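You operate a simulated robot arm through the tools that you are given. There is no shell and no other tool. Be economical: measure what you need, move in short steps, check, and stop when the job is done.

You run a simulated robot arm. Do the job below in one go: nothing can be reset, and whatever is moved stays where it is left.

## Task
Put things in order on the filling bench top. At the end: the vial (marked "52") from the filling bench top is on the white dish; the blue brush is on the black tray; the yellow capped jar (marked "LEMON") stands on top of the cream wrapped box (marked "CLOVE"); the brown bottle (marked "MINT") from the filling bench top stands on top of the ribbon spool; the silver collar tin stands where the blue brush stood; whatever was shut is shut again. Leave all else as you found it, and nothing knocked over.

Only the result counts: the job must be done as asked and must still hold three seconds after the hand-in. Knocking over, shifting, dropping, spilling or breaking anything else fails it.

## Robot
A 6-joint arm with a two-finger parallel gripper, fixed in place. Base frame: the origin is at the foot of the arm, x ahead of it, y to its left, z up; the work surface is at about z = 748. Lengths are in mm, angles in rad, forces in N, time in s.
With the tool pointing down near the work surface it reaches from about 180 to 640 mm from the base axis. Its first joint turns from -1.152 to 1.152 rad. Payload 2.7 kg.
The TCP is the grasp point between the finger pads, 23 mm short of the fingertips. In the tool frame z runs along the fingers and y along their closing line. The gripper opens to 94 mm. The fingers are 38 mm wide and 10 mm thick; the gripper's body (54 by 96 mm) begins 39 mm behind the TCP.
Orientation is that of the tool frame in the base frame, as a unit quaternion [w, x, y, z]. With the fingers straight down and closing along the base's y, the tool's x points along the base's -x, its y along +y and its z along -z.

## Interface
- The arm moves only by the tool drive_tool. Its argument "steps" is a list that holds one entry, the list of rows, each a list of 7 numbers: the shift along the tool's x, y, z in cm, then the turn, a rotation vector about the tool's x, y, z in rad, then the gripper command, from -1 (shut) to 1 (fully open), values between in proportion. In form: [[[x, y, z, wx, wy, wz, jaw], ...]]. A call has 1 to 12 rows; each row shifts and turns the commanded pose from where the row before left it, along the tool's axes as they then stand. Each row takes 0.2 s and may step no farther than 50 mm and 0.15 rad from the row before; otherwise, or with a gripper value out of range, the whole call is refused. Where a pose cannot be reached the arm comes as near as it can. A force on the tool above 40 N (or 10 N above the force at the start of the call, whichever is more), or a blocked arm, ends the call early, and 0.2 s more pass. The fingers move at their own pace (about 45 mm/s each) and stop on an object; they squeeze with about 25 N. The grip force told is the motor's: it shows also when the fingers shut on nothing. Time passes only in rows, and 0.2 s behind the last, so rows that do not move let the fingers close. It gives the time, the measured TCP pose, the force on the tool (base axes), the opening and the grip force at its end, in the units of the frame above (readings bear some noise), and new pictures: "show" is both (left out), scene, wrist or none.
- Cameras (640 x 400 px; columns grow to the right, rows downward): "scene" is fixed at [69.1, -434.5, 1383.9]; the picture's right is [0.88, -0.47, 0.00], its down [-0.32, -0.59, -0.74] and it looks along [0.35, 0.65, -0.67] (base axes); focal length 285 px, centre (320, 200). "wrist" rides on the gripper at [87, 16, -75] in the tool frame; the picture's right is [-0.18, 0.98, 0.00], its down [-0.58, -0.11, -0.81] and it looks along [-0.79, -0.15, 0.59] (tool axes); focal length 243 px, centre (320, 200). There is no depth. A picture from a camera that has moved, and an enlarged one, comes with that camera's place and axes in the base frame and with its lens. The place of the scene camera against the robot may be out by one fixed shift of up to 18 mm in any direction.
- zoom(camera, box): a new picture of the part [left, top, right, bottom] of that camera's present view, enlarged. No time passes.
- sign_off(): hands the job in; it is judged then, once.

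Work in short steps. Places have to be worked out from the pictures, the camera data and where the tool is seen: move nearer, look again, correct. Check each grasp and each placing, and mend what went wrong. You have 120 turns and 170 pictures in all, those below and enlarged ones among them. Open the gripper and draw the arm clear of the work before you hand the job in, unless the task says otherwise; then end with one line.

The tools are called after ">>>" as name(argument=value, ...) on one line, values as JSON. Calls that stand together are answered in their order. drive_tool: Moves the arm, as the interface text tells. Its arguments: {"type":"object","properties":{"steps":{"type":"array","items":{"type":"array","items":{"type":"array","items":{"type":"number"}}}},"show":{"type":"string","enum":["both","scene","wrist","none"]}},"required":["steps"]} The other tools are called the same way: zoom (camera, box) takes an enlarged picture of a part of a camera's view; sign_off () hands the job in.

At the start:

```text
time: 0.0
ee_pos: [394.4, 170.4, 1065.7]
ee_rot: [0.001, 0.0, 1.0, 0.001]
force: [0.6, -0.5, 0.4]
opening: 93.8
finger_force: 0.0
```

scene: 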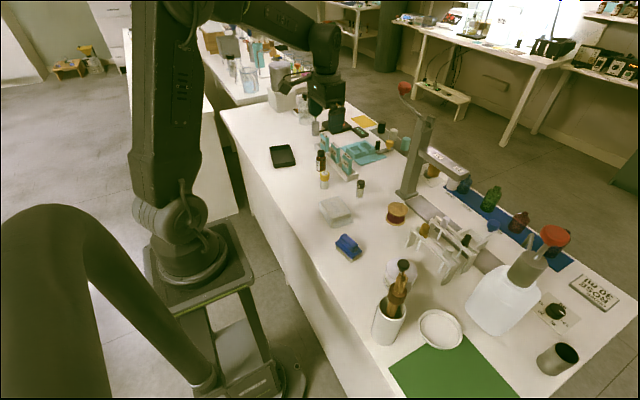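
wrist: 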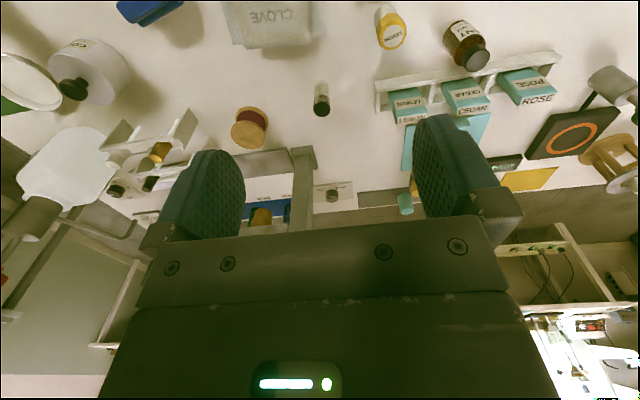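

I'll begin with enlarged views to identify the objects before moving anything.

>>> zoom(camera="scene", box=[220, 90, 420, 215])

>>> zoom(camera="scene", box=[310, 180, 510, 305])

>>> zoom(camera="scene", box=[360, 230, 600, 380])

>>> zoom(camera="wrist", box=[0, 0, 320, 200])

>>> zoom(camera="wrist", box=[320, 0, 640, 200])

```text
3.20 times, centred on (320, 152) of scene
camera zoom: at [69.1, -434.5, 1383.9], right [0.88, -0.47, 0.0], down [-0.32, -0.59, -0.74], along [0.35, 0.65, -0.67], focal length 913 px, centre (320, 352)
```

zoom: 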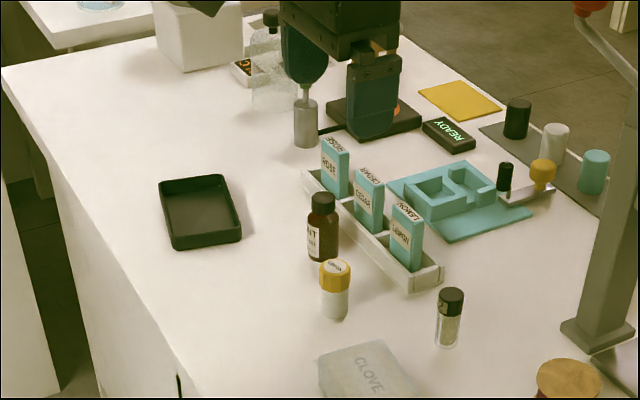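

```text
3.20 times, centred on (410, 242) of scene
camera zoom: at [69.1, -434.5, 1383.9], right [0.88, -0.47, 0.0], down [-0.32, -0.59, -0.74], along [0.35, 0.65, -0.67], focal length 913 px, centre (32, 64)
```

zoom: 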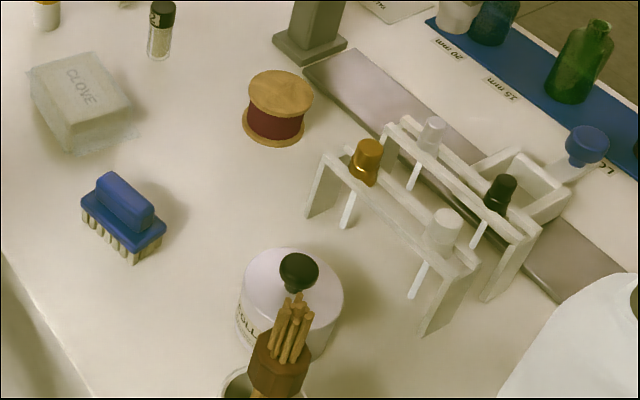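

```text
2.67 times, centred on (480, 305) of scene
camera zoom: at [69.1, -434.5, 1383.9], right [0.88, -0.47, 0.0], down [-0.32, -0.59, -0.74], along [0.35, 0.65, -0.67], focal length 761 px, centre (-107, -80)
```

zoom: 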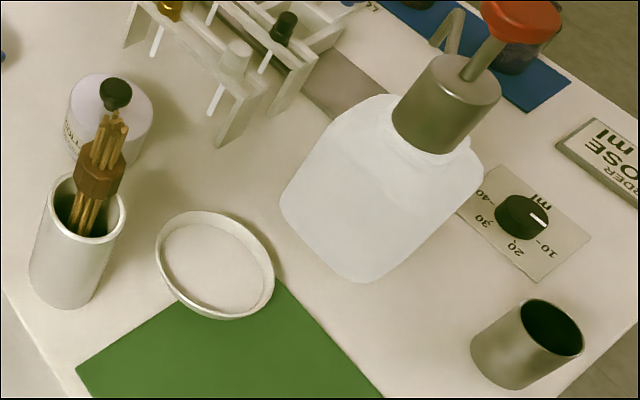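

```text
2.00 times, centred on (160, 100) of wrist
camera zoom: at [308.6, 186.4, 1139.3], right [0.18, 0.98, 0.0], down [0.58, -0.11, 0.81], along [0.79, -0.15, -0.59], focal length 485 px, centre (640, 400)
```

zoom: 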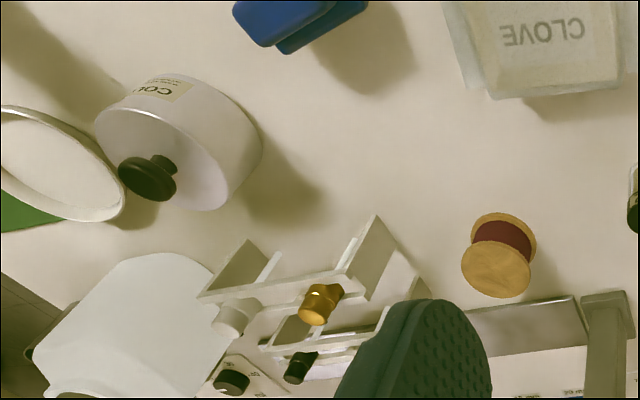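

```text
2.00 times, centred on (480, 100) of wrist
camera zoom: at [308.6, 186.4, 1139.3], right [0.18, 0.98, 0.0], down [0.58, -0.11, 0.81], along [0.79, -0.15, -0.59], focal length 485 px, centre (0, 400)
```

zoom: 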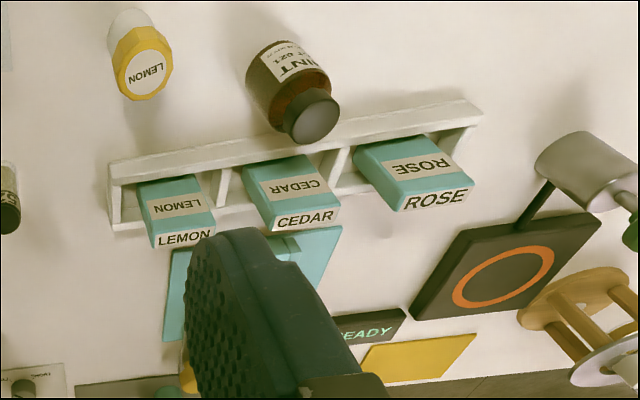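

The main items are identified. I'll check the round tin's label, the vial's label and the other silver objects before choosing.

>>> zoom(camera="scene", box=[365, 245, 445, 295])

>>> zoom(camera="wrist", box=[30, 20, 158, 100])

>>> zoom(camera="scene", box=[328, 170, 392, 210])

>>> zoom(camera="scene", box=[190, 10, 350, 110])

```text
8.00 times, centred on (405, 270) of scene
camera zoom: at [69.1, -434.5, 1383.9], right [0.88, -0.47, 0.0], down [-0.32, -0.59, -0.74], along [0.35, 0.65, -0.67], focal length 2283 px, centre (-360, -360)
```

zoom: 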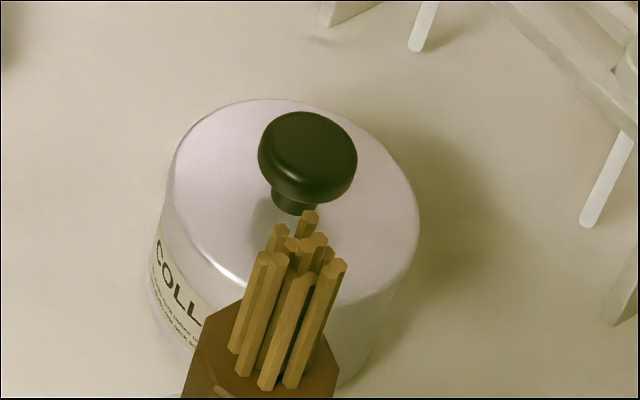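

```text
5.00 times, centred on (94, 60) of wrist
camera zoom: at [308.6, 186.4, 1139.3], right [0.18, 0.98, 0.0], down [0.58, -0.11, 0.81], along [0.79, -0.15, -0.59], focal length 1213 px, centre (1450, 900)
```

zoom: 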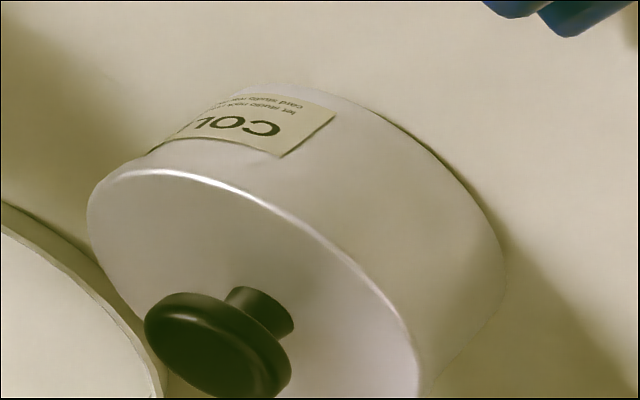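

```text
10.00 times, centred on (360, 190) of scene
camera zoom: at [69.1, -434.5, 1383.9], right [0.88, -0.47, 0.0], down [-0.32, -0.59, -0.74], along [0.35, 0.65, -0.67], focal length 2854 px, centre (-80, 300)
```

zoom: 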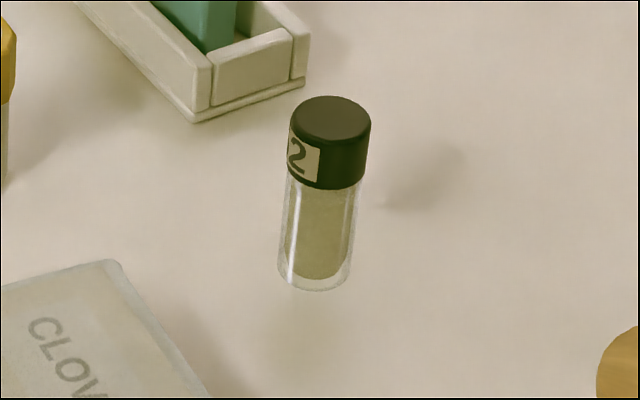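

```text
4.00 times, centred on (270, 60) of scene
camera zoom: at [69.1, -434.5, 1383.9], right [0.88, -0.47, 0.0], down [-0.32, -0.59, -0.74], along [0.35, 0.65, -0.67], focal length 1141 px, centre (520, 760)
```

zoom: 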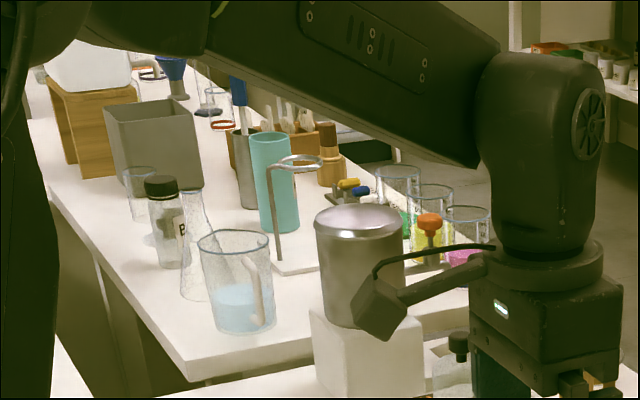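

The "COLL…" tin has a lid with a knob, so I'll grip it by the body. The brush's long axis runs along base y near (349,-39). I'll move above it and turn the tool by -90° so the jaws close along x.

>>> drive_tool(steps=[[[0.8, -3.48, 2.2, 0, 0, 0, 1], [0.8, -3.48, 2.2, 0, 0, 0, 1], [0.8, -3.48, 2.2, 0, 0, 0, 1], [0.8, -3.48, 2.2, 0, 0, 0, 1], [0.8, -3.48, 2.2, 0, 0, 0, 1], [0.8, -3.48, 2.2, 0, 0, 0, 1], [0, 0, 0, 0, 0, -0.1428, 1], [0, 0, 0, 0, 0, -0.1428, 1], [0, 0, 0, 0, 0, -0.1428, 1], [0, 0, 0, 0, 0, -0.1428, 1], [0, 0, 0, 0, 0, -0.1428, 1]]], show="wrist")

>>> drive_tool(steps=[[[0, 0, 0, 0, 0, -0.1428, 1], [0, 0, 0, 0, 0, -0.1428, 1], [0, 0, 0, 0, 0, -0.1428, 1], [0, 0, 0, 0, 0, -0.1428, 1], [0, 0, 0, 0, 0, -0.1428, 1], [0, 0, 0, 0, 0, -0.1428, 1], [0, 0, 0, 0, 0, 0, 1]]])

```text
time: 2.4
ee_pos: [347.2, -39.7, 932.9]
ee_rot: [0.002, -0.351, 0.936, 0.0]
force: [-0.2, -0.3, -0.4]
opening: 94.3
finger_force: 0.0
camera wrist: at [272.4, -83.0, 1006.7], right [-0.51, 0.86, 0.0], down [0.51, 0.3, 0.81], along [0.7, 0.41, -0.59], focal length 243 px, centre (320, 200)
```

wrist: 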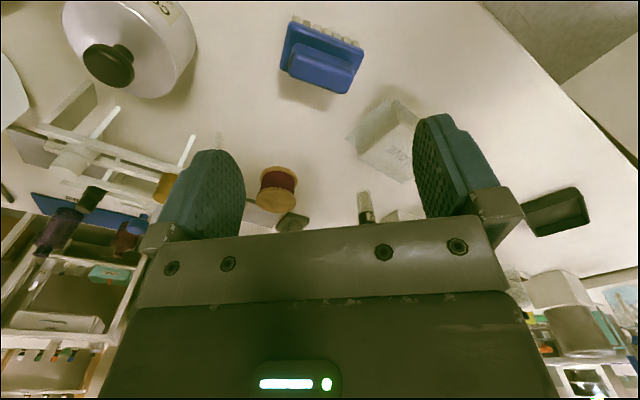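

```text
time: 4.0
ee_pos: [346.9, -37.1, 932.7]
ee_rot: [-0.001, 0.708, -0.706, 0.0]
force: [0.1, 0.2, 0.4]
opening: 94.0
finger_force: 0.1
camera wrist: at [331.7, -124.5, 1006.8], right [-0.98, 0.18, 0.0], down [0.11, 0.58, 0.81], along [0.15, 0.79, -0.59], focal length 243 px, centre (320, 200)
```

scene: 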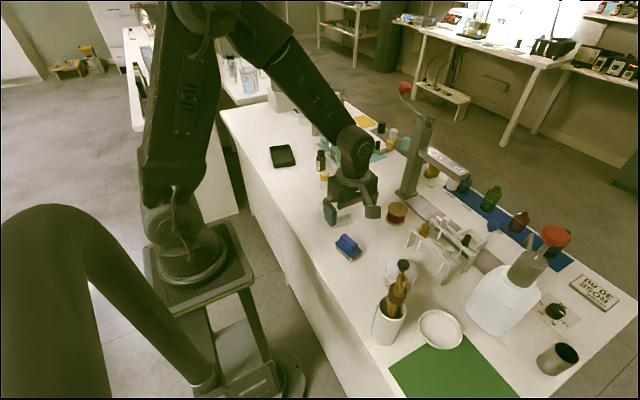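
wrist: 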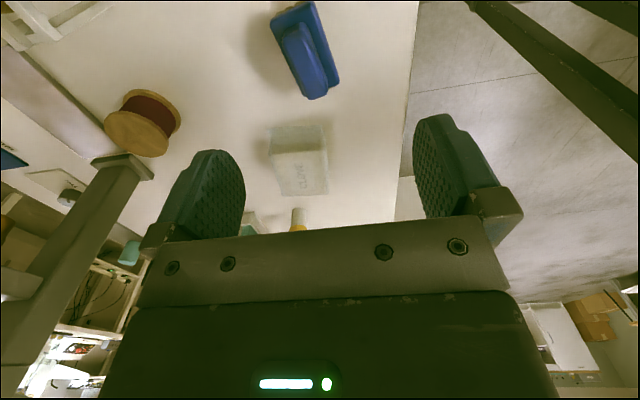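

The brush is in the wrist view; I'll zoom to measure its axis and handle.

>>> zoom(camera="wrist", box=[224, 0, 384, 100])

>>> zoom(camera="scene", box=[320, 225, 384, 265])

```text
4.00 times, centred on (304, 50) of wrist
camera zoom: at [331.7, -124.5, 1006.8], right [-0.98, 0.18, 0.0], down [0.11, 0.58, 0.81], along [0.15, 0.79, -0.59], focal length 970 px, centre (384, 800)
```

zoom: 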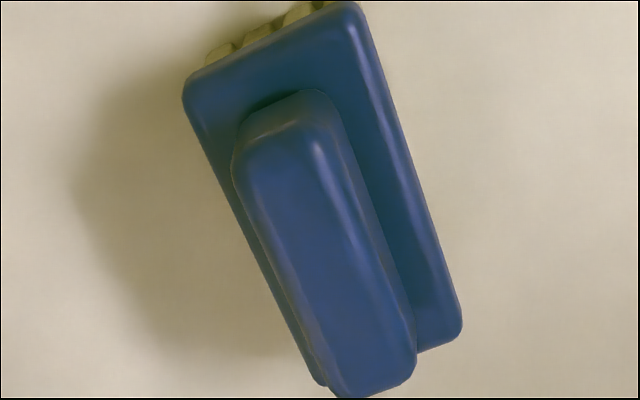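

```text
10.00 times, centred on (352, 245) of scene
camera zoom: at [69.1, -434.5, 1383.9], right [0.88, -0.47, 0.0], down [-0.32, -0.59, -0.74], along [0.35, 0.65, -0.67], focal length 2854 px, centre (0, -250)
```

zoom: 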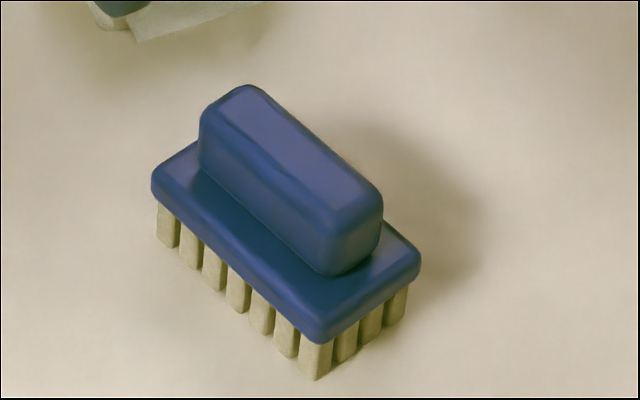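

The brush handle centre comes out near (361,-31), top about z 796, axis tilted about 7°. I'll align, go down partway and look.

>>> drive_tool(steps=[[[-0.61, -1.37, 2, 0, 0, 0, 1], [0, 0, 2, 0, 0, -0.127, 1], [0, 0, 3, 0, 0, 0, 1], [0, 0, 3, 0, 0, 0, 1], [0, 0, 0, 0, 0, 0, 1]]])

```text
time: 5.2
ee_pos: [361.9, -32.2, 834.7]
ee_rot: [-0.002, 0.75, -0.661, 0.0]
force: [-0.1, 0.7, 0.4]
opening: 94.0
finger_force: 0.1
camera wrist: at [357.3, -119.6, 908.0], right [-1.0, 0.06, 0.0], down [0.03, 0.59, 0.81], along [0.05, 0.81, -0.59], focal length 243 px, centre (320, 200)
```

scene: 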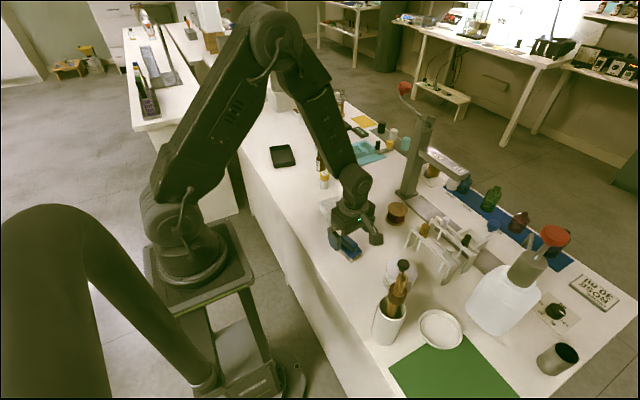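
wrist: 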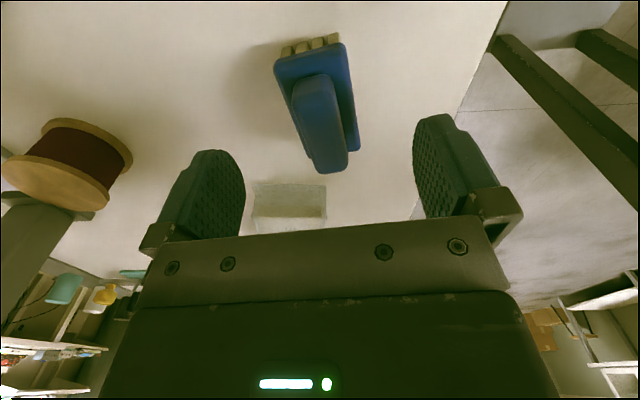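

The brush sits centred between the fingers and aligned. I'll go down to TCP z≈777 so the jaws take the plate sides, and close.

>>> drive_tool(steps=[[[0, 0, 2, 0, 0, 0, 1], [0, 0.1, 2, 0, 0, 0, 1], [0, 0, 1.75, 0, 0, 0, 1], [0, 0, 0, 0, 0, 0, -1], [0, 0, 0, 0, 0, 0, -1], [0, 0, 0, 0, 0, 0, -1], [0, 0, 0, 0, 0, 0, -1]]])

```text
time: 6.8
ee_pos: [360.4, -31.4, 774.4]
ee_rot: [0.0, 0.751, -0.661, 0.001]
force: [0.0, 1.0, 0.2]
opening: 39.3
finger_force: 25.0
camera wrist: at [356.0, -119.7, 849.3], right [-1.0, 0.06, 0.0], down [0.03, 0.59, 0.81], along [0.05, 0.81, -0.59], focal length 243 px, centre (320, 200)
```

scene: 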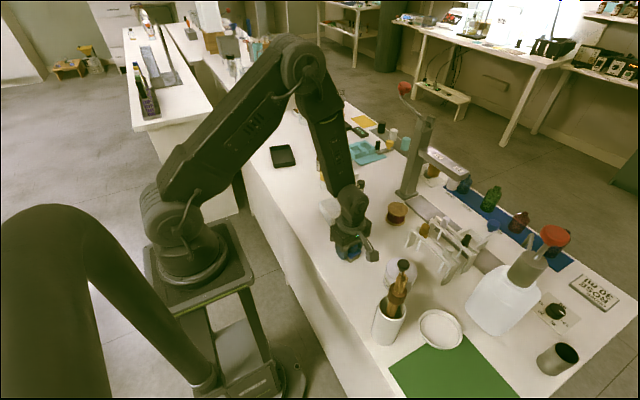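
wrist: 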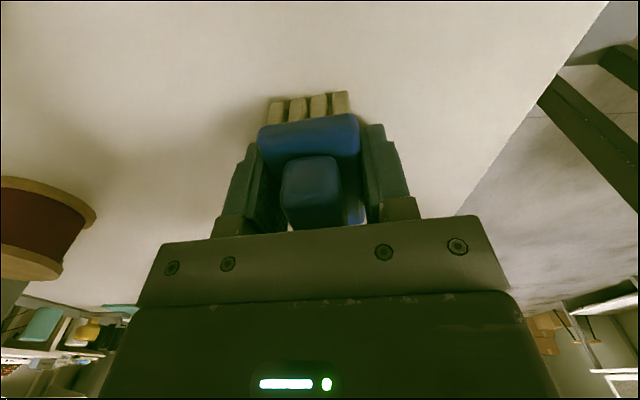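

Gripped on the plate (39 mm opening). I'll lift and carry it high toward the tray, stopping short for a look.

>>> drive_tool(steps=[[[0, 0, -4.5, 0, 0, 0, -1], [0, 0, -4.5, 0, 0, 0, -1], [0, 0, -4.5, 0, 0, 0, -1], [-4.8, -0.7, 0, 0, 0, 0, -1], [-4.8, -0.7, 0, 0, 0, 0, -1], [-4.8, -0.7, 0, 0, 0, 0, -1], [-4.8, -0.7, 0, 0, 0, 0, -1], [-4.8, -0.7, 0, 0, 0, 0, -1], [-4.8, -0.7, 0, 0, 0, 0, -1], [-4.8, -0.7, 0, 0, 0, 0, -1], [-4.8, -0.7, 0, 0, 0, 0, -1], [0, 0, 0, 0, 0, 0, -1]]])

```text
time: 9.4
ee_pos: [366.4, 357.7, 909.9]
ee_rot: [-0.001, 0.751, -0.661, 0.001]
force: [0.7, 0.1, -1.1]
opening: 39.5
finger_force: 25.3
camera wrist: at [361.5, 269.4, 984.0], right [-1.0, 0.06, 0.0], down [0.03, 0.59, 0.81], along [0.05, 0.81, -0.59], focal length 243 px, centre (320, 200)
```

scene: 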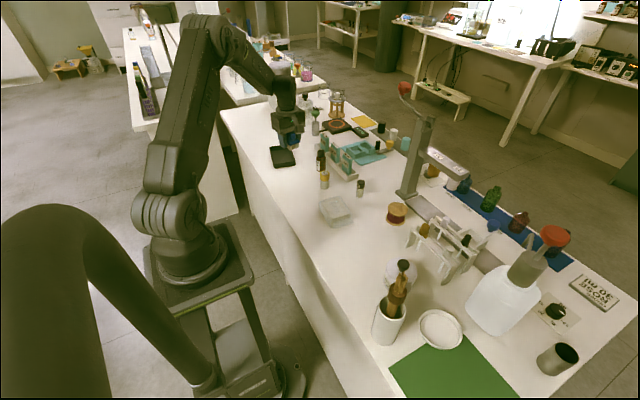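
wrist: 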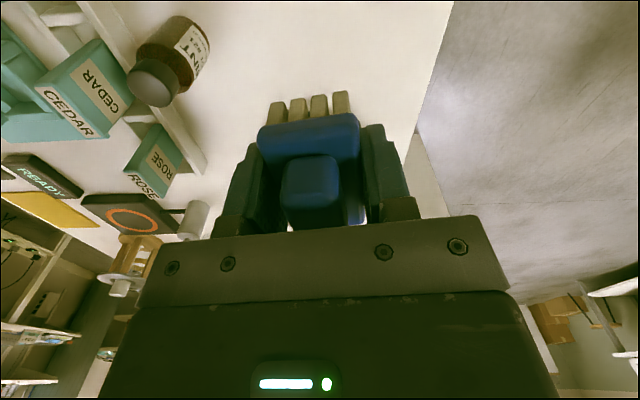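

The tray is hidden behind the brush here, but two earlier views put it near (374,484) with its long axis about 16° off y. I'll go over it and turn the brush to match.

>>> drive_tool(steps=[[[-4.07, -0.74, 0, 0, 0, 0, -1], [-4.07, -0.74, 0, 0, 0, 0, -1], [-4.07, -0.74, 0, 0, 0, 0, -1], [0, 0, 0, 0, 0, 0.133, -1], [0, 0, 0, 0, 0, 0.133, -1], [0, 0, 0, 0, 0, 0.133, -1], [0, 0, 3, 0, 0, 0, -1], [0, 0, 3, 0, 0, 0, -1], [0, 0, 0, 0, 0, 0, -1]]])

>>> zoom(camera="scene", box=[230, 90, 358, 170])

```text
time: 11.4
ee_pos: [371.5, 478.8, 853.1]
ee_rot: [0.001, -0.604, 0.797, -0.001]
force: [0.4, 0.5, -0.6]
opening: 39.7
finger_force: 24.9
camera wrist: at [332.9, 400.1, 927.2], right [-0.9, 0.44, 0.0], down [0.26, 0.53, 0.81], along [0.36, 0.72, -0.59], focal length 243 px, centre (320, 200)
```

scene: 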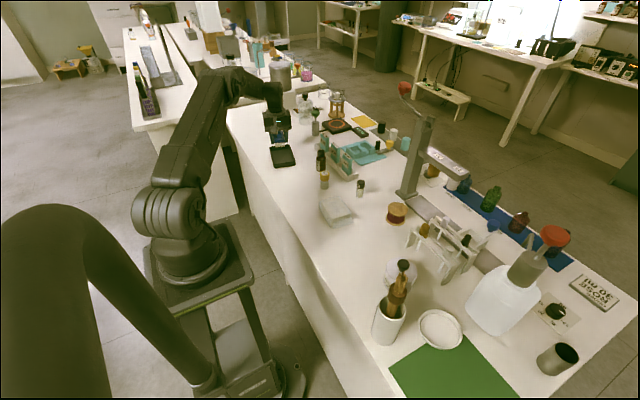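
wrist: 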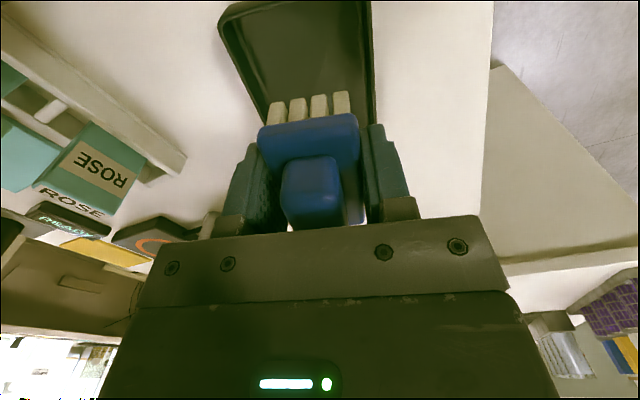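

```text
5.00 times, centred on (294, 130) of scene
camera zoom: at [69.2, -434.5, 1383.9], right [0.88, -0.47, 0.0], down [-0.32, -0.59, -0.74], along [0.35, 0.65, -0.67], focal length 1427 px, centre (450, 550)
```

zoom: 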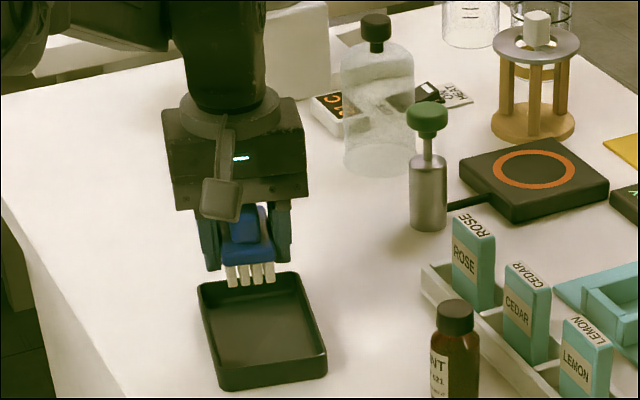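

The brush is over the tray and aligned. The tray's sides sit around x 336–413 at y≈475, so I'll nudge 2.5 mm and lower to just above the floor.

>>> drive_tool(steps=[[[-0.4, -0.15, 2, 0, 0, 0, -1], [0, 0, 2.5, 0, 0, 0, -1], [0, 0, 2.2, 0, 0, 0, -1], [0, 0, 0.3, 0, 0, 0, -1], [0, 0, 0, 0, 0, 0, -1]]])

>>> zoom(camera="scene", box=[250, 110, 330, 160])

```text
time: 12.6
ee_pos: [375.2, 482.8, 784.9]
ee_rot: [0.001, -0.604, 0.797, 0.0]
force: [0.0, 0.3, -0.7]
opening: 39.5
finger_force: 24.8
camera wrist: at [337.0, 403.5, 858.8], right [-0.9, 0.44, 0.0], down [0.26, 0.53, 0.81], along [0.36, 0.72, -0.59], focal length 243 px, centre (320, 200)
```

scene: 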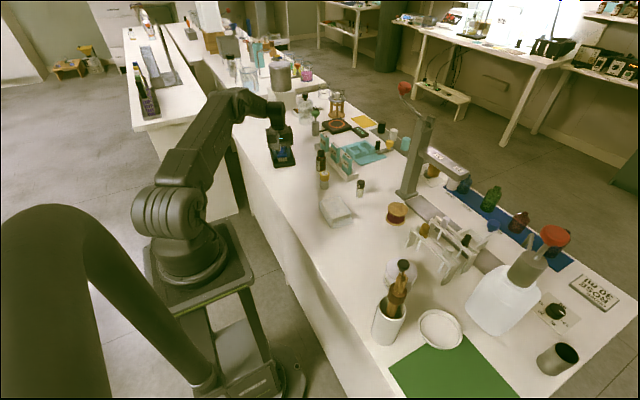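
wrist: 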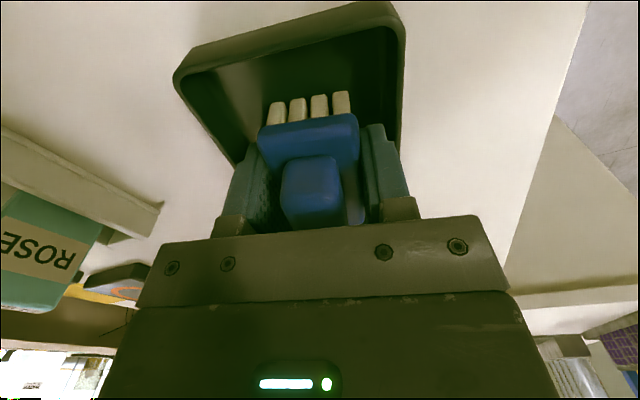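

```text
8.00 times, centred on (290, 135) of scene
camera zoom: at [69.2, -434.5, 1383.9], right [0.88, -0.47, 0.0], down [-0.32, -0.59, -0.74], along [0.35, 0.65, -0.67], focal length 2283 px, centre (560, 720)
```

zoom: 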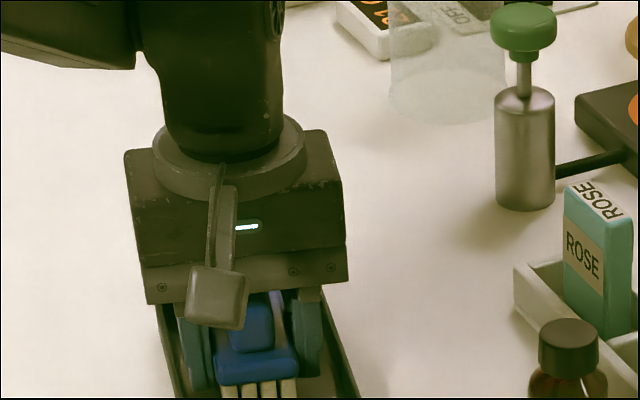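

Brush is inside the tray, fingers have room on both sides. I'll lower the last few mm and watch the force.

>>> drive_tool(steps=[[[0, 0, 0.3, 0, 0, 0, -1], [0, 0, 0.2, 0, 0, 0, -1], [0, 0, 0.15, 0, 0, 0, -1], [0, 0, 0, 0, 0, 0, -1]]], show="none")

```text
time: 13.6
ee_pos: [377.4, 482.4, 778.5]
ee_rot: [0.004, -0.605, 0.796, 0.0]
force: [-2.0, -3.4, 23.0]
opening: 39.5
finger_force: 25.1
```

Contact with the tray floor (23 N up). I'll ease up 1 mm, open slightly, then rise.

>>> drive_tool(steps=[[[0, 0, -0.1, 0, 0, 0, -1], [0, 0, 0, 0, 0, 0, -0.02], [0, 0, 0, 0, 0, 0, -0.02], [0, 0, -2, 0, 0, 0, -0.02], [0, 0, -4, 0, 0, 0, -0.02], [0, 0, -4, 0, 0, 0, 0.2], [0, 0, -4, 0, 0, 0, 1], [0, 0, 0, 0, 0, 0, 1]]])

>>> zoom(camera="scene", box=[230, 90, 358, 170])

```text
time: 15.4
ee_pos: [374.3, 480.9, 912.8]
ee_rot: [0.001, -0.604, 0.797, 0.0]
force: [0.9, 0.6, -0.6]
opening: 94.1
finger_force: 0.0
camera wrist: at [336.0, 403.6, 987.5], right [-0.9, 0.44, 0.0], down [0.26, 0.53, 0.81], along [0.36, 0.72, -0.59], focal length 243 px, centre (320, 200)
```

scene: 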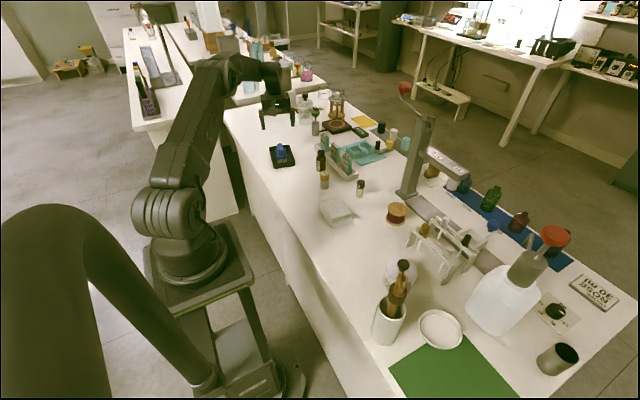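
wrist: 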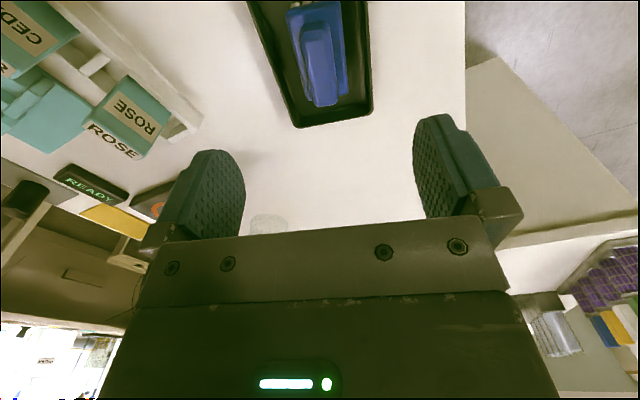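

```text
5.00 times, centred on (294, 130) of scene
camera zoom: at [69.1, -434.5, 1383.9], right [0.88, -0.47, 0.0], down [-0.32, -0.59, -0.74], along [0.35, 0.65, -0.67], focal length 1427 px, centre (450, 550)
```

zoom: 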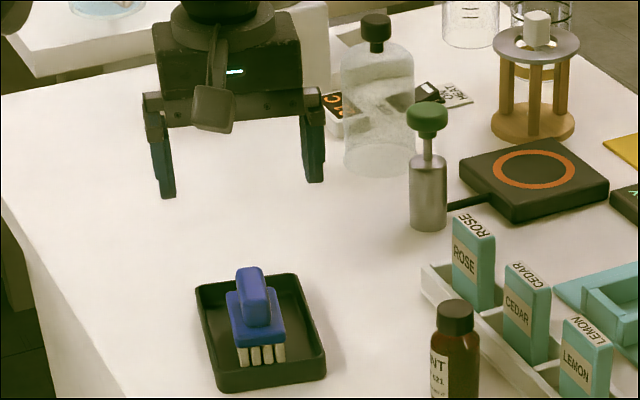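

Brush rests in the tray. Next is the MINT bottle: I'll turn the tool back to base-aligned (jaws closing along y, parallel to the rack) and go look at it.

>>> drive_tool(steps=[[[0, 0, 0, 0, 0, 0.1437, 1], [0, 0, 0, 0, 0, 0.1437, 1], [0, 0, 0, 0, 0, 0.1437, 1], [0, 0, 0, 0, 0, 0.1437, 1], [0, 0, 0, 0, 0, 0.1437, 1], [0, 0, 0, 0, 0, 0.1437, 1], [0, 0, 0, 0, 0, 0.1437, 1], [0, 0, 0, 0, 0, 0.1437, 1], [0, 0, 0, 0, 0, 0.1437, 1], [-2.53, -4.2, 0, 0, 0, 0, 1], [-2.53, -4.2, 0, 0, 0, 0, 1], [-2.53, -4.2, 0, 0, 0, 0, 1]]], show="wrist")

```text
time: 18.0
ee_pos: [448.2, 360.9, 911.7]
ee_rot: [0.001, -0.003, 1.0, 0.001]
force: [-0.2, -0.4, -0.6]
opening: 94.1
finger_force: 0.2
camera wrist: at [362.2, 375.8, 985.5], right [0.18, 0.98, 0.0], down [0.58, -0.11, 0.81], along [0.8, -0.14, -0.59], focal length 243 px, centre (320, 200)
```

wrist: 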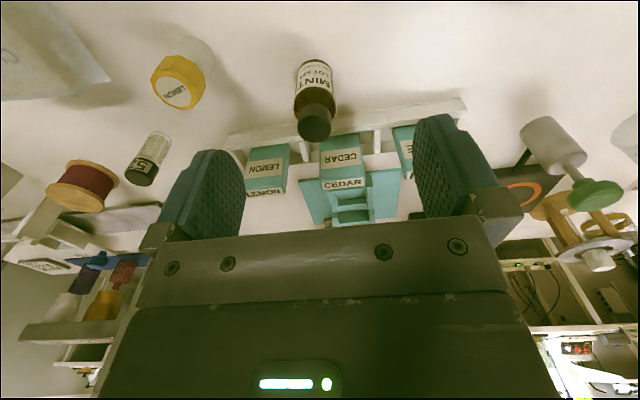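

>>> zoom(camera="wrist", box=[240, 40, 400, 140])

>>> zoom(camera="wrist", box=[40, 20, 232, 140])

```text
4.00 times, centred on (320, 90) of wrist
camera zoom: at [362.2, 375.8, 985.5], right [0.18, 0.98, 0.0], down [0.58, -0.11, 0.81], along [0.8, -0.14, -0.59], focal length 970 px, centre (320, 640)
```

zoom: 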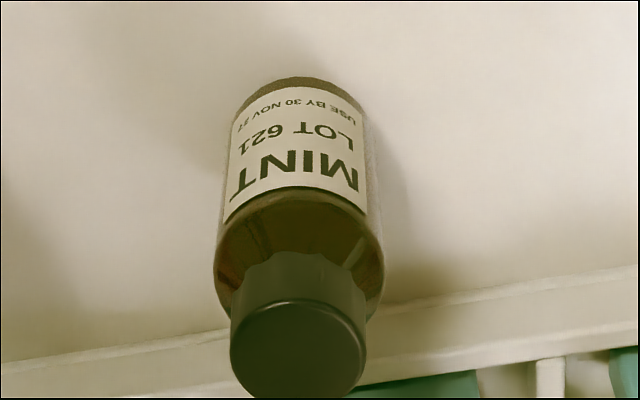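

```text
3.33 times, centred on (136, 80) of wrist
camera zoom: at [362.2, 375.8, 985.5], right [0.18, 0.98, 0.0], down [0.58, -0.11, 0.81], along [0.8, -0.14, -0.59], focal length 809 px, centre (933, 600)
```

zoom: 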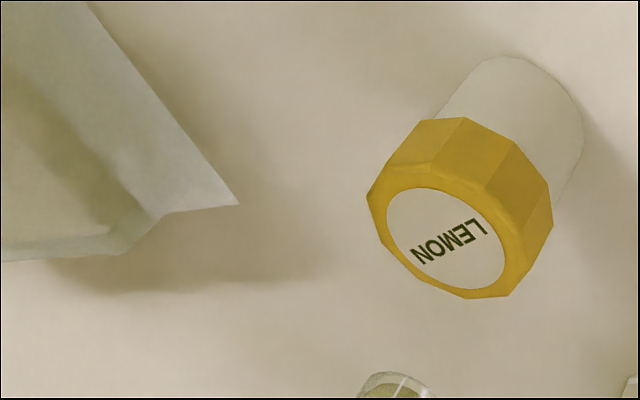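

MINT measures about (482,353), roughly 32 mm wide with its top near z 825. I'll move over it and come down partway to check centring.

>>> drive_tool(steps=[[[-3.38, -0.8, 0, 0, 0, 0, 1], [0, 0, 2.5, 0, 0, 0, 1], [0, 0, 2.5, 0, 0, 0, 1], [0, 0, 0, 0, 0, 0, 1]]], show="wrist")

```text
time: 19.0
ee_pos: [485.1, 349.0, 863.3]
ee_rot: [0.001, -0.003, 1.0, 0.0]
force: [0.6, -0.9, -0.1]
opening: 94.1
finger_force: 0.0
camera wrist: at [399.8, 364.9, 936.7], right [0.18, 0.98, 0.0], down [0.58, -0.11, 0.81], along [0.79, -0.14, -0.59], focal length 243 px, centre (320, 200)
```

wrist: 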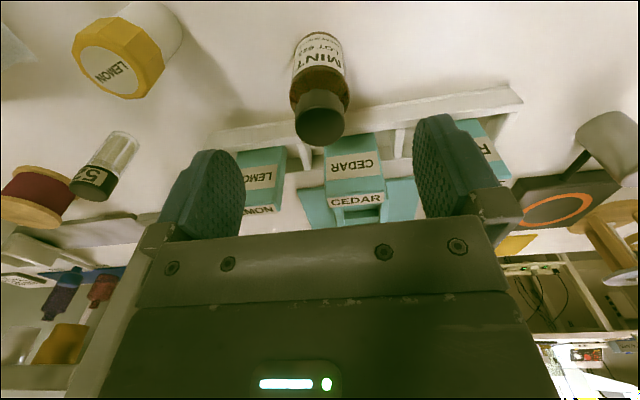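

Centred along y; x needs about -4 mm. Descending to TCP z≈794 and closing.

>>> drive_tool(steps=[[[0.4, 0, 2, 0, 0, 0, 1], [0, 0, 2.5, 0, 0, 0, 1], [0, 0, 2.4, 0, 0, 0, 1], [0, 0, 0, 0, 0, 0, 1], [0, 0, 0, 0, 0, 0, -1], [0, 0, 0, 0, 0, 0, -1], [0, 0, 0, 0, 0, 0, -1], [0, 0, 0, 0, 0, 0, -1], [0, 0, 0, 0, 0, 0, -1]]], show="wrist")

```text
time: 21.0
ee_pos: [481.0, 349.4, 797.8]
ee_rot: [0.001, -0.004, 1.0, 0.001]
force: [-0.9, -0.7, 0.3]
opening: 35.7
finger_force: 25.0
camera wrist: at [395.7, 365.0, 871.0], right [0.18, 0.98, 0.0], down [0.58, -0.11, 0.81], along [0.79, -0.14, -0.59], focal length 243 px, centre (320, 200)
```

wrist: 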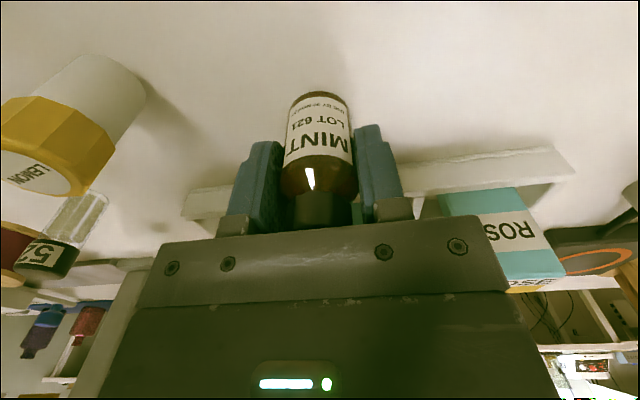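

MINT gripped at 35.7 mm. Lifting and moving toward the spool, stopping short for a look.

>>> drive_tool(steps=[[[0, 0, -2, 0, 0, 0, -1], [0, 0, -5, 0, 0, 0, -1], [0, 0, -5, 0, 0, 0, -1], [0.4, -4.79, 0, 0, 0, 0, -1], [0.4, -4.79, 0, 0, 0, 0, -1], [0.4, -4.79, 0, 0, 0, 0, -1], [0.4, -4.79, 0, 0, 0, 0, -1], [0.4, -4.79, 0, 0, 0, 0, -1], [0.4, -4.79, 0, 0, 0, 0, -1], [0.4, -4.79, 0, 0, 0, 0, -1], [0, 0, 0, 0, 0, 0, -1]]])

```text
time: 23.4
ee_pos: [456.8, 18.2, 917.7]
ee_rot: [0.002, -0.004, 1.0, 0.001]
force: [-0.5, 0.1, -0.4]
opening: 35.9
finger_force: 25.1
camera wrist: at [371.1, 33.8, 990.8], right [0.18, 0.98, 0.0], down [0.58, -0.11, 0.81], along [0.8, -0.14, -0.59], focal length 243 px, centre (320, 200)
```

scene: 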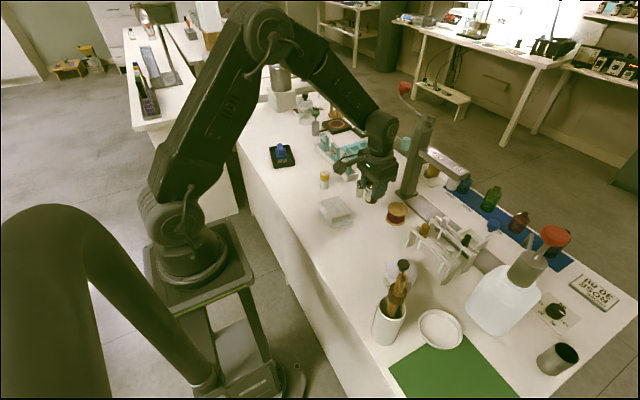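
wrist: 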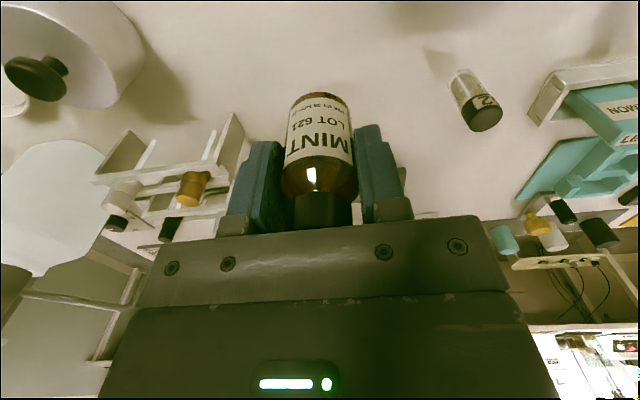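

Three earlier views agree on the spool: top centre about (561,8), z≈790. I'll move above it and lower until the bottle base is about 15 mm clear, then check.

>>> drive_tool(steps=[[[-3.5, -0.33, 0, 0, 0, 0, -1], [-3.5, -0.33, 0, 0, 0, 0, -1], [-3.4, -0.34, 0, 0, 0, 0, -1], [0, 0, 3, 0, 0, 0, -1], [0, 0, 3, 0, 0, 0, -1], [0, 0, 0, 0, 0, 0, -1]]])

>>> zoom(camera="scene", box=[352, 165, 448, 225])

```text
time: 24.8
ee_pos: [558.7, 5.1, 856.6]
ee_rot: [0.0, -0.004, 1.0, 0.001]
force: [0.3, 0.0, -0.3]
opening: 35.8
finger_force: 24.8
camera wrist: at [473.6, 21.0, 930.1], right [0.18, 0.98, 0.0], down [0.58, -0.11, 0.81], along [0.79, -0.14, -0.59], focal length 243 px, centre (320, 200)
```

scene: 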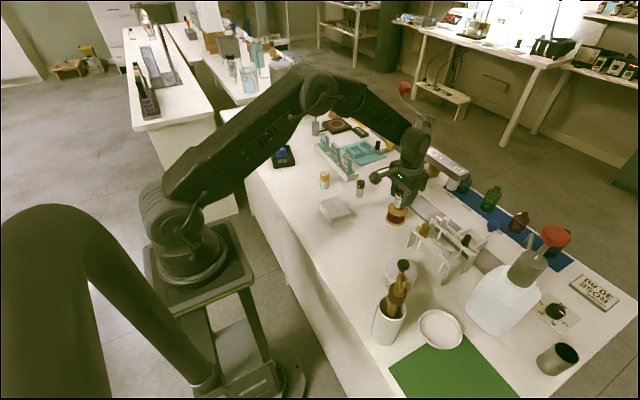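
wrist: 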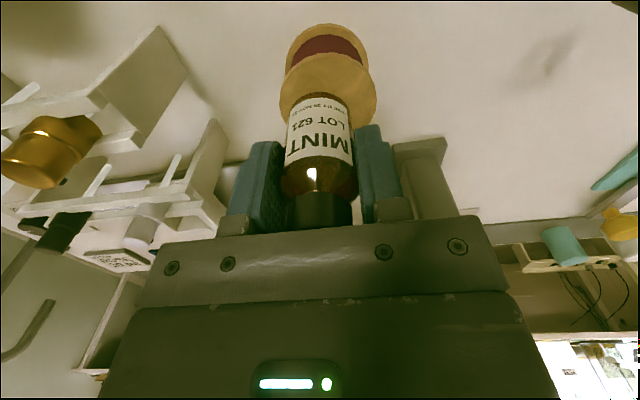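

```text
6.67 times, centred on (400, 195) of scene
camera zoom: at [69.2, -434.5, 1383.9], right [0.88, -0.47, 0.0], down [-0.32, -0.59, -0.74], along [0.35, 0.65, -0.67], focal length 1902 px, centre (-213, 233)
```

zoom: 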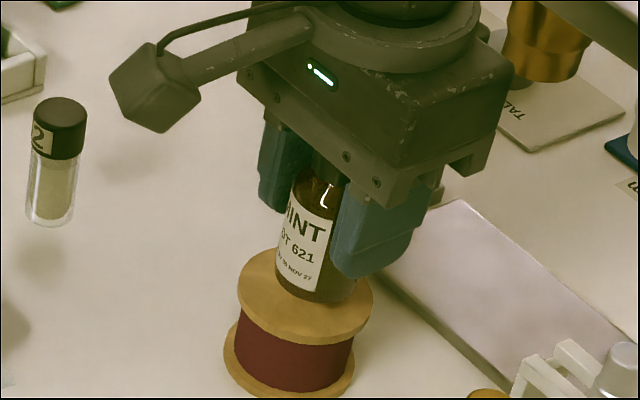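

The spool top is about 5 mm to +y of the bottle axis. I'll shift and lower slowly until contact.

>>> drive_tool(steps=[[[0.2, 0.5, 0, 0, 0, 0, -1], [0, 0, 1, 0, 0, 0, -1], [0, 0, 0.3, 0, 0, 0, -1], [0, 0, 0, 0, 0, 0, -1]]])

>>> zoom(camera="scene", box=[352, 165, 448, 225])

```text
time: 25.8
ee_pos: [558.8, 9.9, 844.6]
ee_rot: [0.002, -0.004, 1.0, 0.001]
force: [0.1, 0.0, -0.9]
opening: 35.9
finger_force: 25.7
camera wrist: at [471.9, 25.6, 917.8], right [0.18, 0.98, 0.0], down [0.58, -0.11, 0.81], along [0.79, -0.14, -0.59], focal length 243 px, centre (320, 200)
```

scene: 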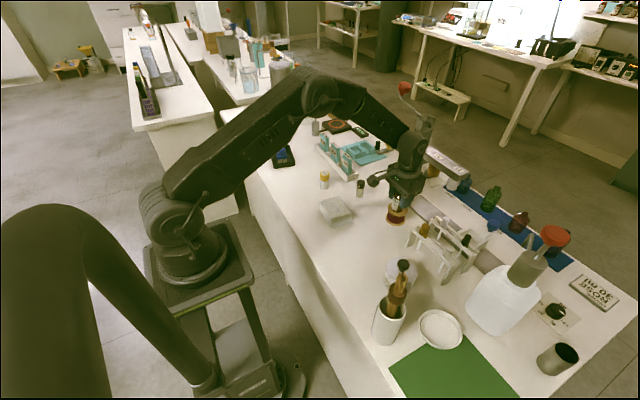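
wrist: 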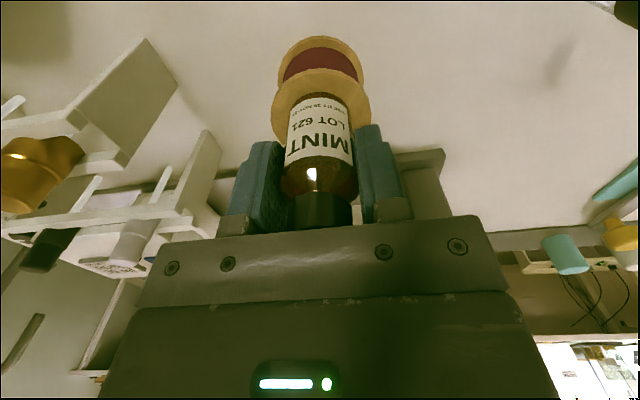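

```text
6.67 times, centred on (400, 195) of scene
camera zoom: at [69.2, -434.5, 1383.9], right [0.88, -0.47, 0.0], down [-0.32, -0.59, -0.74], along [0.35, 0.65, -0.67], focal length 1902 px, centre (-213, 233)
```

zoom: 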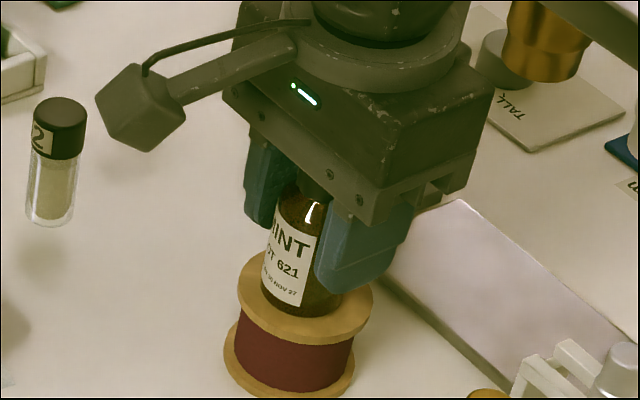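

Now centred from both views. Lowering in 2 mm steps to contact.

>>> drive_tool(steps=[[[0, 0, 0.2, 0, 0, 0, -1], [0, 0, 0.2, 0, 0, 0, -1], [0, 0, 0, 0, 0, 0, -1]]], show="none")

```text
time: 26.6
ee_pos: [559.0, 9.7, 841.0]
ee_rot: [0.004, -0.003, 1.0, 0.0]
force: [-0.2, -1.2, 18.6]
opening: 36.1
finger_force: 25.0
```

Contact at 18.6 N. I'll ease off 1 mm, open a little, and rise straight up.

>>> drive_tool(steps=[[[0, 0, -0.1, 0, 0, 0, -1], [0, 0, 0, 0, 0, 0, -0.05], [0, 0, 0, 0, 0, 0, 0.15], [0, 0, 0, 0, 0, 0, 0.15], [0, 0, -2, 0, 0, 0, 0.15], [0, 0, -3, 0, 0, 0, 0.15], [0, 0, -4, 0, 0, 0, 0.15], [3, 0, 0, 0, 0, 0, 1], [3, 0, 0, 0, 0, 0, 1], [3, 0, 0, 0, 0, 0, 1]]])

>>> zoom(camera="scene", box=[352, 165, 448, 225])

```text
time: 28.8
ee_pos: [465.2, 8.2, 932.0]
ee_rot: [0.002, -0.004, 1.0, 0.001]
force: [-0.1, 0.5, 1.0]
opening: 94.1
finger_force: 0.0
camera wrist: at [380.2, 24.2, 1005.8], right [0.18, 0.98, 0.0], down [0.58, -0.11, 0.81], along [0.8, -0.14, -0.59], focal length 243 px, centre (320, 200)
```

scene: 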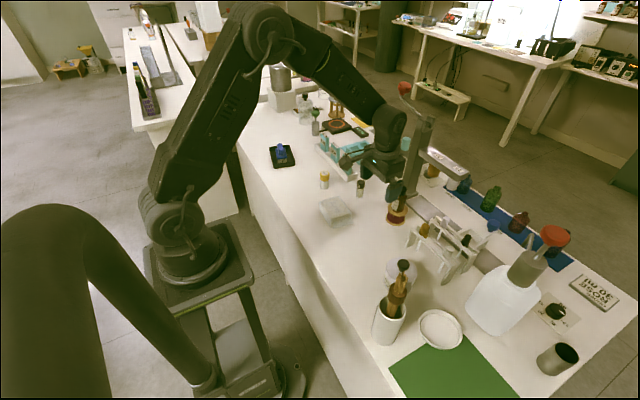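
wrist: 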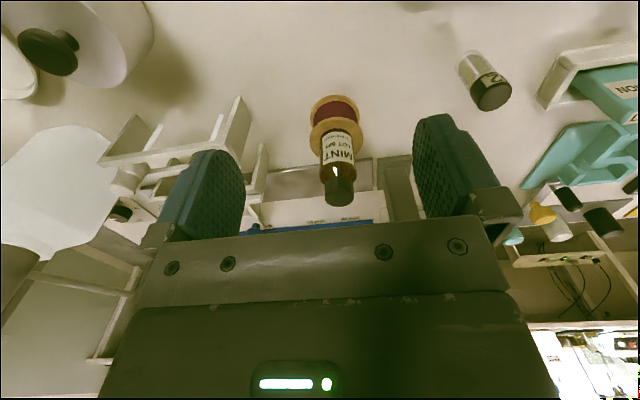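

```text
6.67 times, centred on (400, 195) of scene
camera zoom: at [69.2, -434.5, 1383.9], right [0.88, -0.47, 0.0], down [-0.32, -0.59, -0.74], along [0.35, 0.65, -0.67], focal length 1902 px, centre (-213, 233)
```

zoom: 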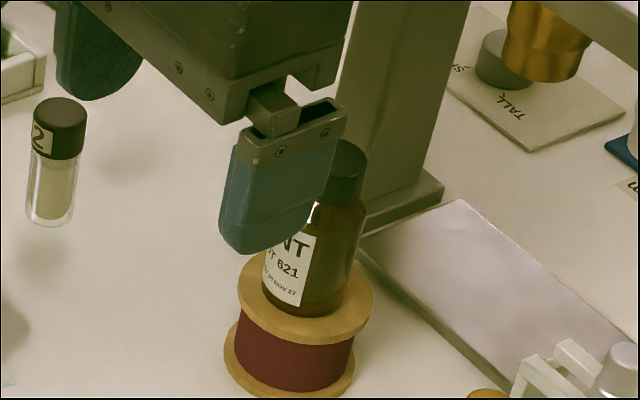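

MINT stands on the spool. Next is the LEMON jar near (438,252); moving over for a look.

>>> drive_tool(steps=[[[1, 4.74, 0, 0, 0, 0, 1], [1, 4.74, 0, 0, 0, 0, 1], [1, 4.74, 0, 0, 0, 0, 1], [1, 4.74, 0, 0, 0, 0, 1], [1, 4.74, 0, 0, 0, 0, 1], [0, 0, 0, 0, 0, 0, 1]]], show="wrist")

>>> zoom(camera="wrist", box=[220, 0, 412, 120])

```text
time: 30.2
ee_pos: [413.9, 246.1, 930.5]
ee_rot: [0.001, -0.003, 1.0, -0.001]
force: [0.3, 0.1, -0.2]
opening: 94.1
finger_force: 0.0
camera wrist: at [328.5, 262.8, 1004.1], right [0.18, 0.98, 0.0], down [0.58, -0.11, 0.81], along [0.79, -0.14, -0.59], focal length 243 px, centre (320, 200)
```

wrist: 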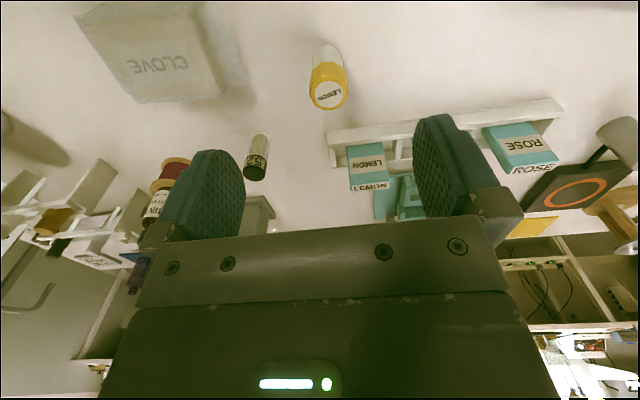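

```text
3.33 times, centred on (316, 60) of wrist
camera zoom: at [328.5, 262.8, 1004.1], right [0.18, 0.98, 0.0], down [0.58, -0.11, 0.81], along [0.79, -0.14, -0.59], focal length 809 px, centre (333, 667)
```

zoom: 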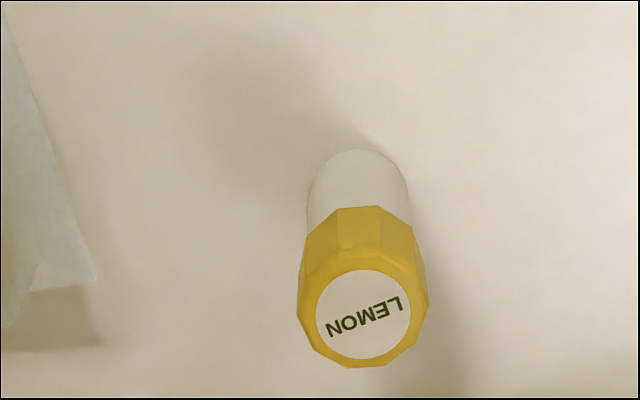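

LEMON: centre (441,252), top z≈809, 32 mm cap. Moving over, descending to z≈780 and closing.

>>> drive_tool(steps=[[[-2.7, 0.55, 0, 0, 0, 0, 1], [0, 0, 4, 0, 0, 0, 1], [0, 0, 4, 0, 0, 0, 1], [0, 0, 4, 0, 0, 0, 1], [0, 0, 3, 0, 0, 0, 1], [0, 0, 0, 0, 0, 0, 1], [0, 0, 0, 0, 0, 0, -1], [0, 0, 0, 0, 0, 0, -1], [0, 0, 0, 0, 0, 0, -1], [0, 0, 0, 0, 0, 0, -1], [0, 0, 0, 0, 0, 0, -1]]], show="wrist")

```text
time: 32.6
ee_pos: [445.2, 252.9, 781.4]
ee_rot: [0.001, -0.004, 1.0, 0.001]
force: [0.2, -0.5, 0.3]
opening: 32.5
finger_force: 24.8
camera wrist: at [359.6, 268.0, 855.3], right [0.18, 0.98, 0.0], down [0.58, -0.11, 0.81], along [0.79, -0.14, -0.59], focal length 243 px, centre (320, 200)
```

wrist: 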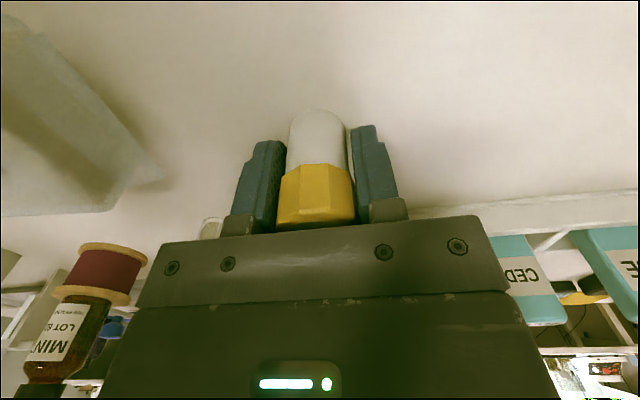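

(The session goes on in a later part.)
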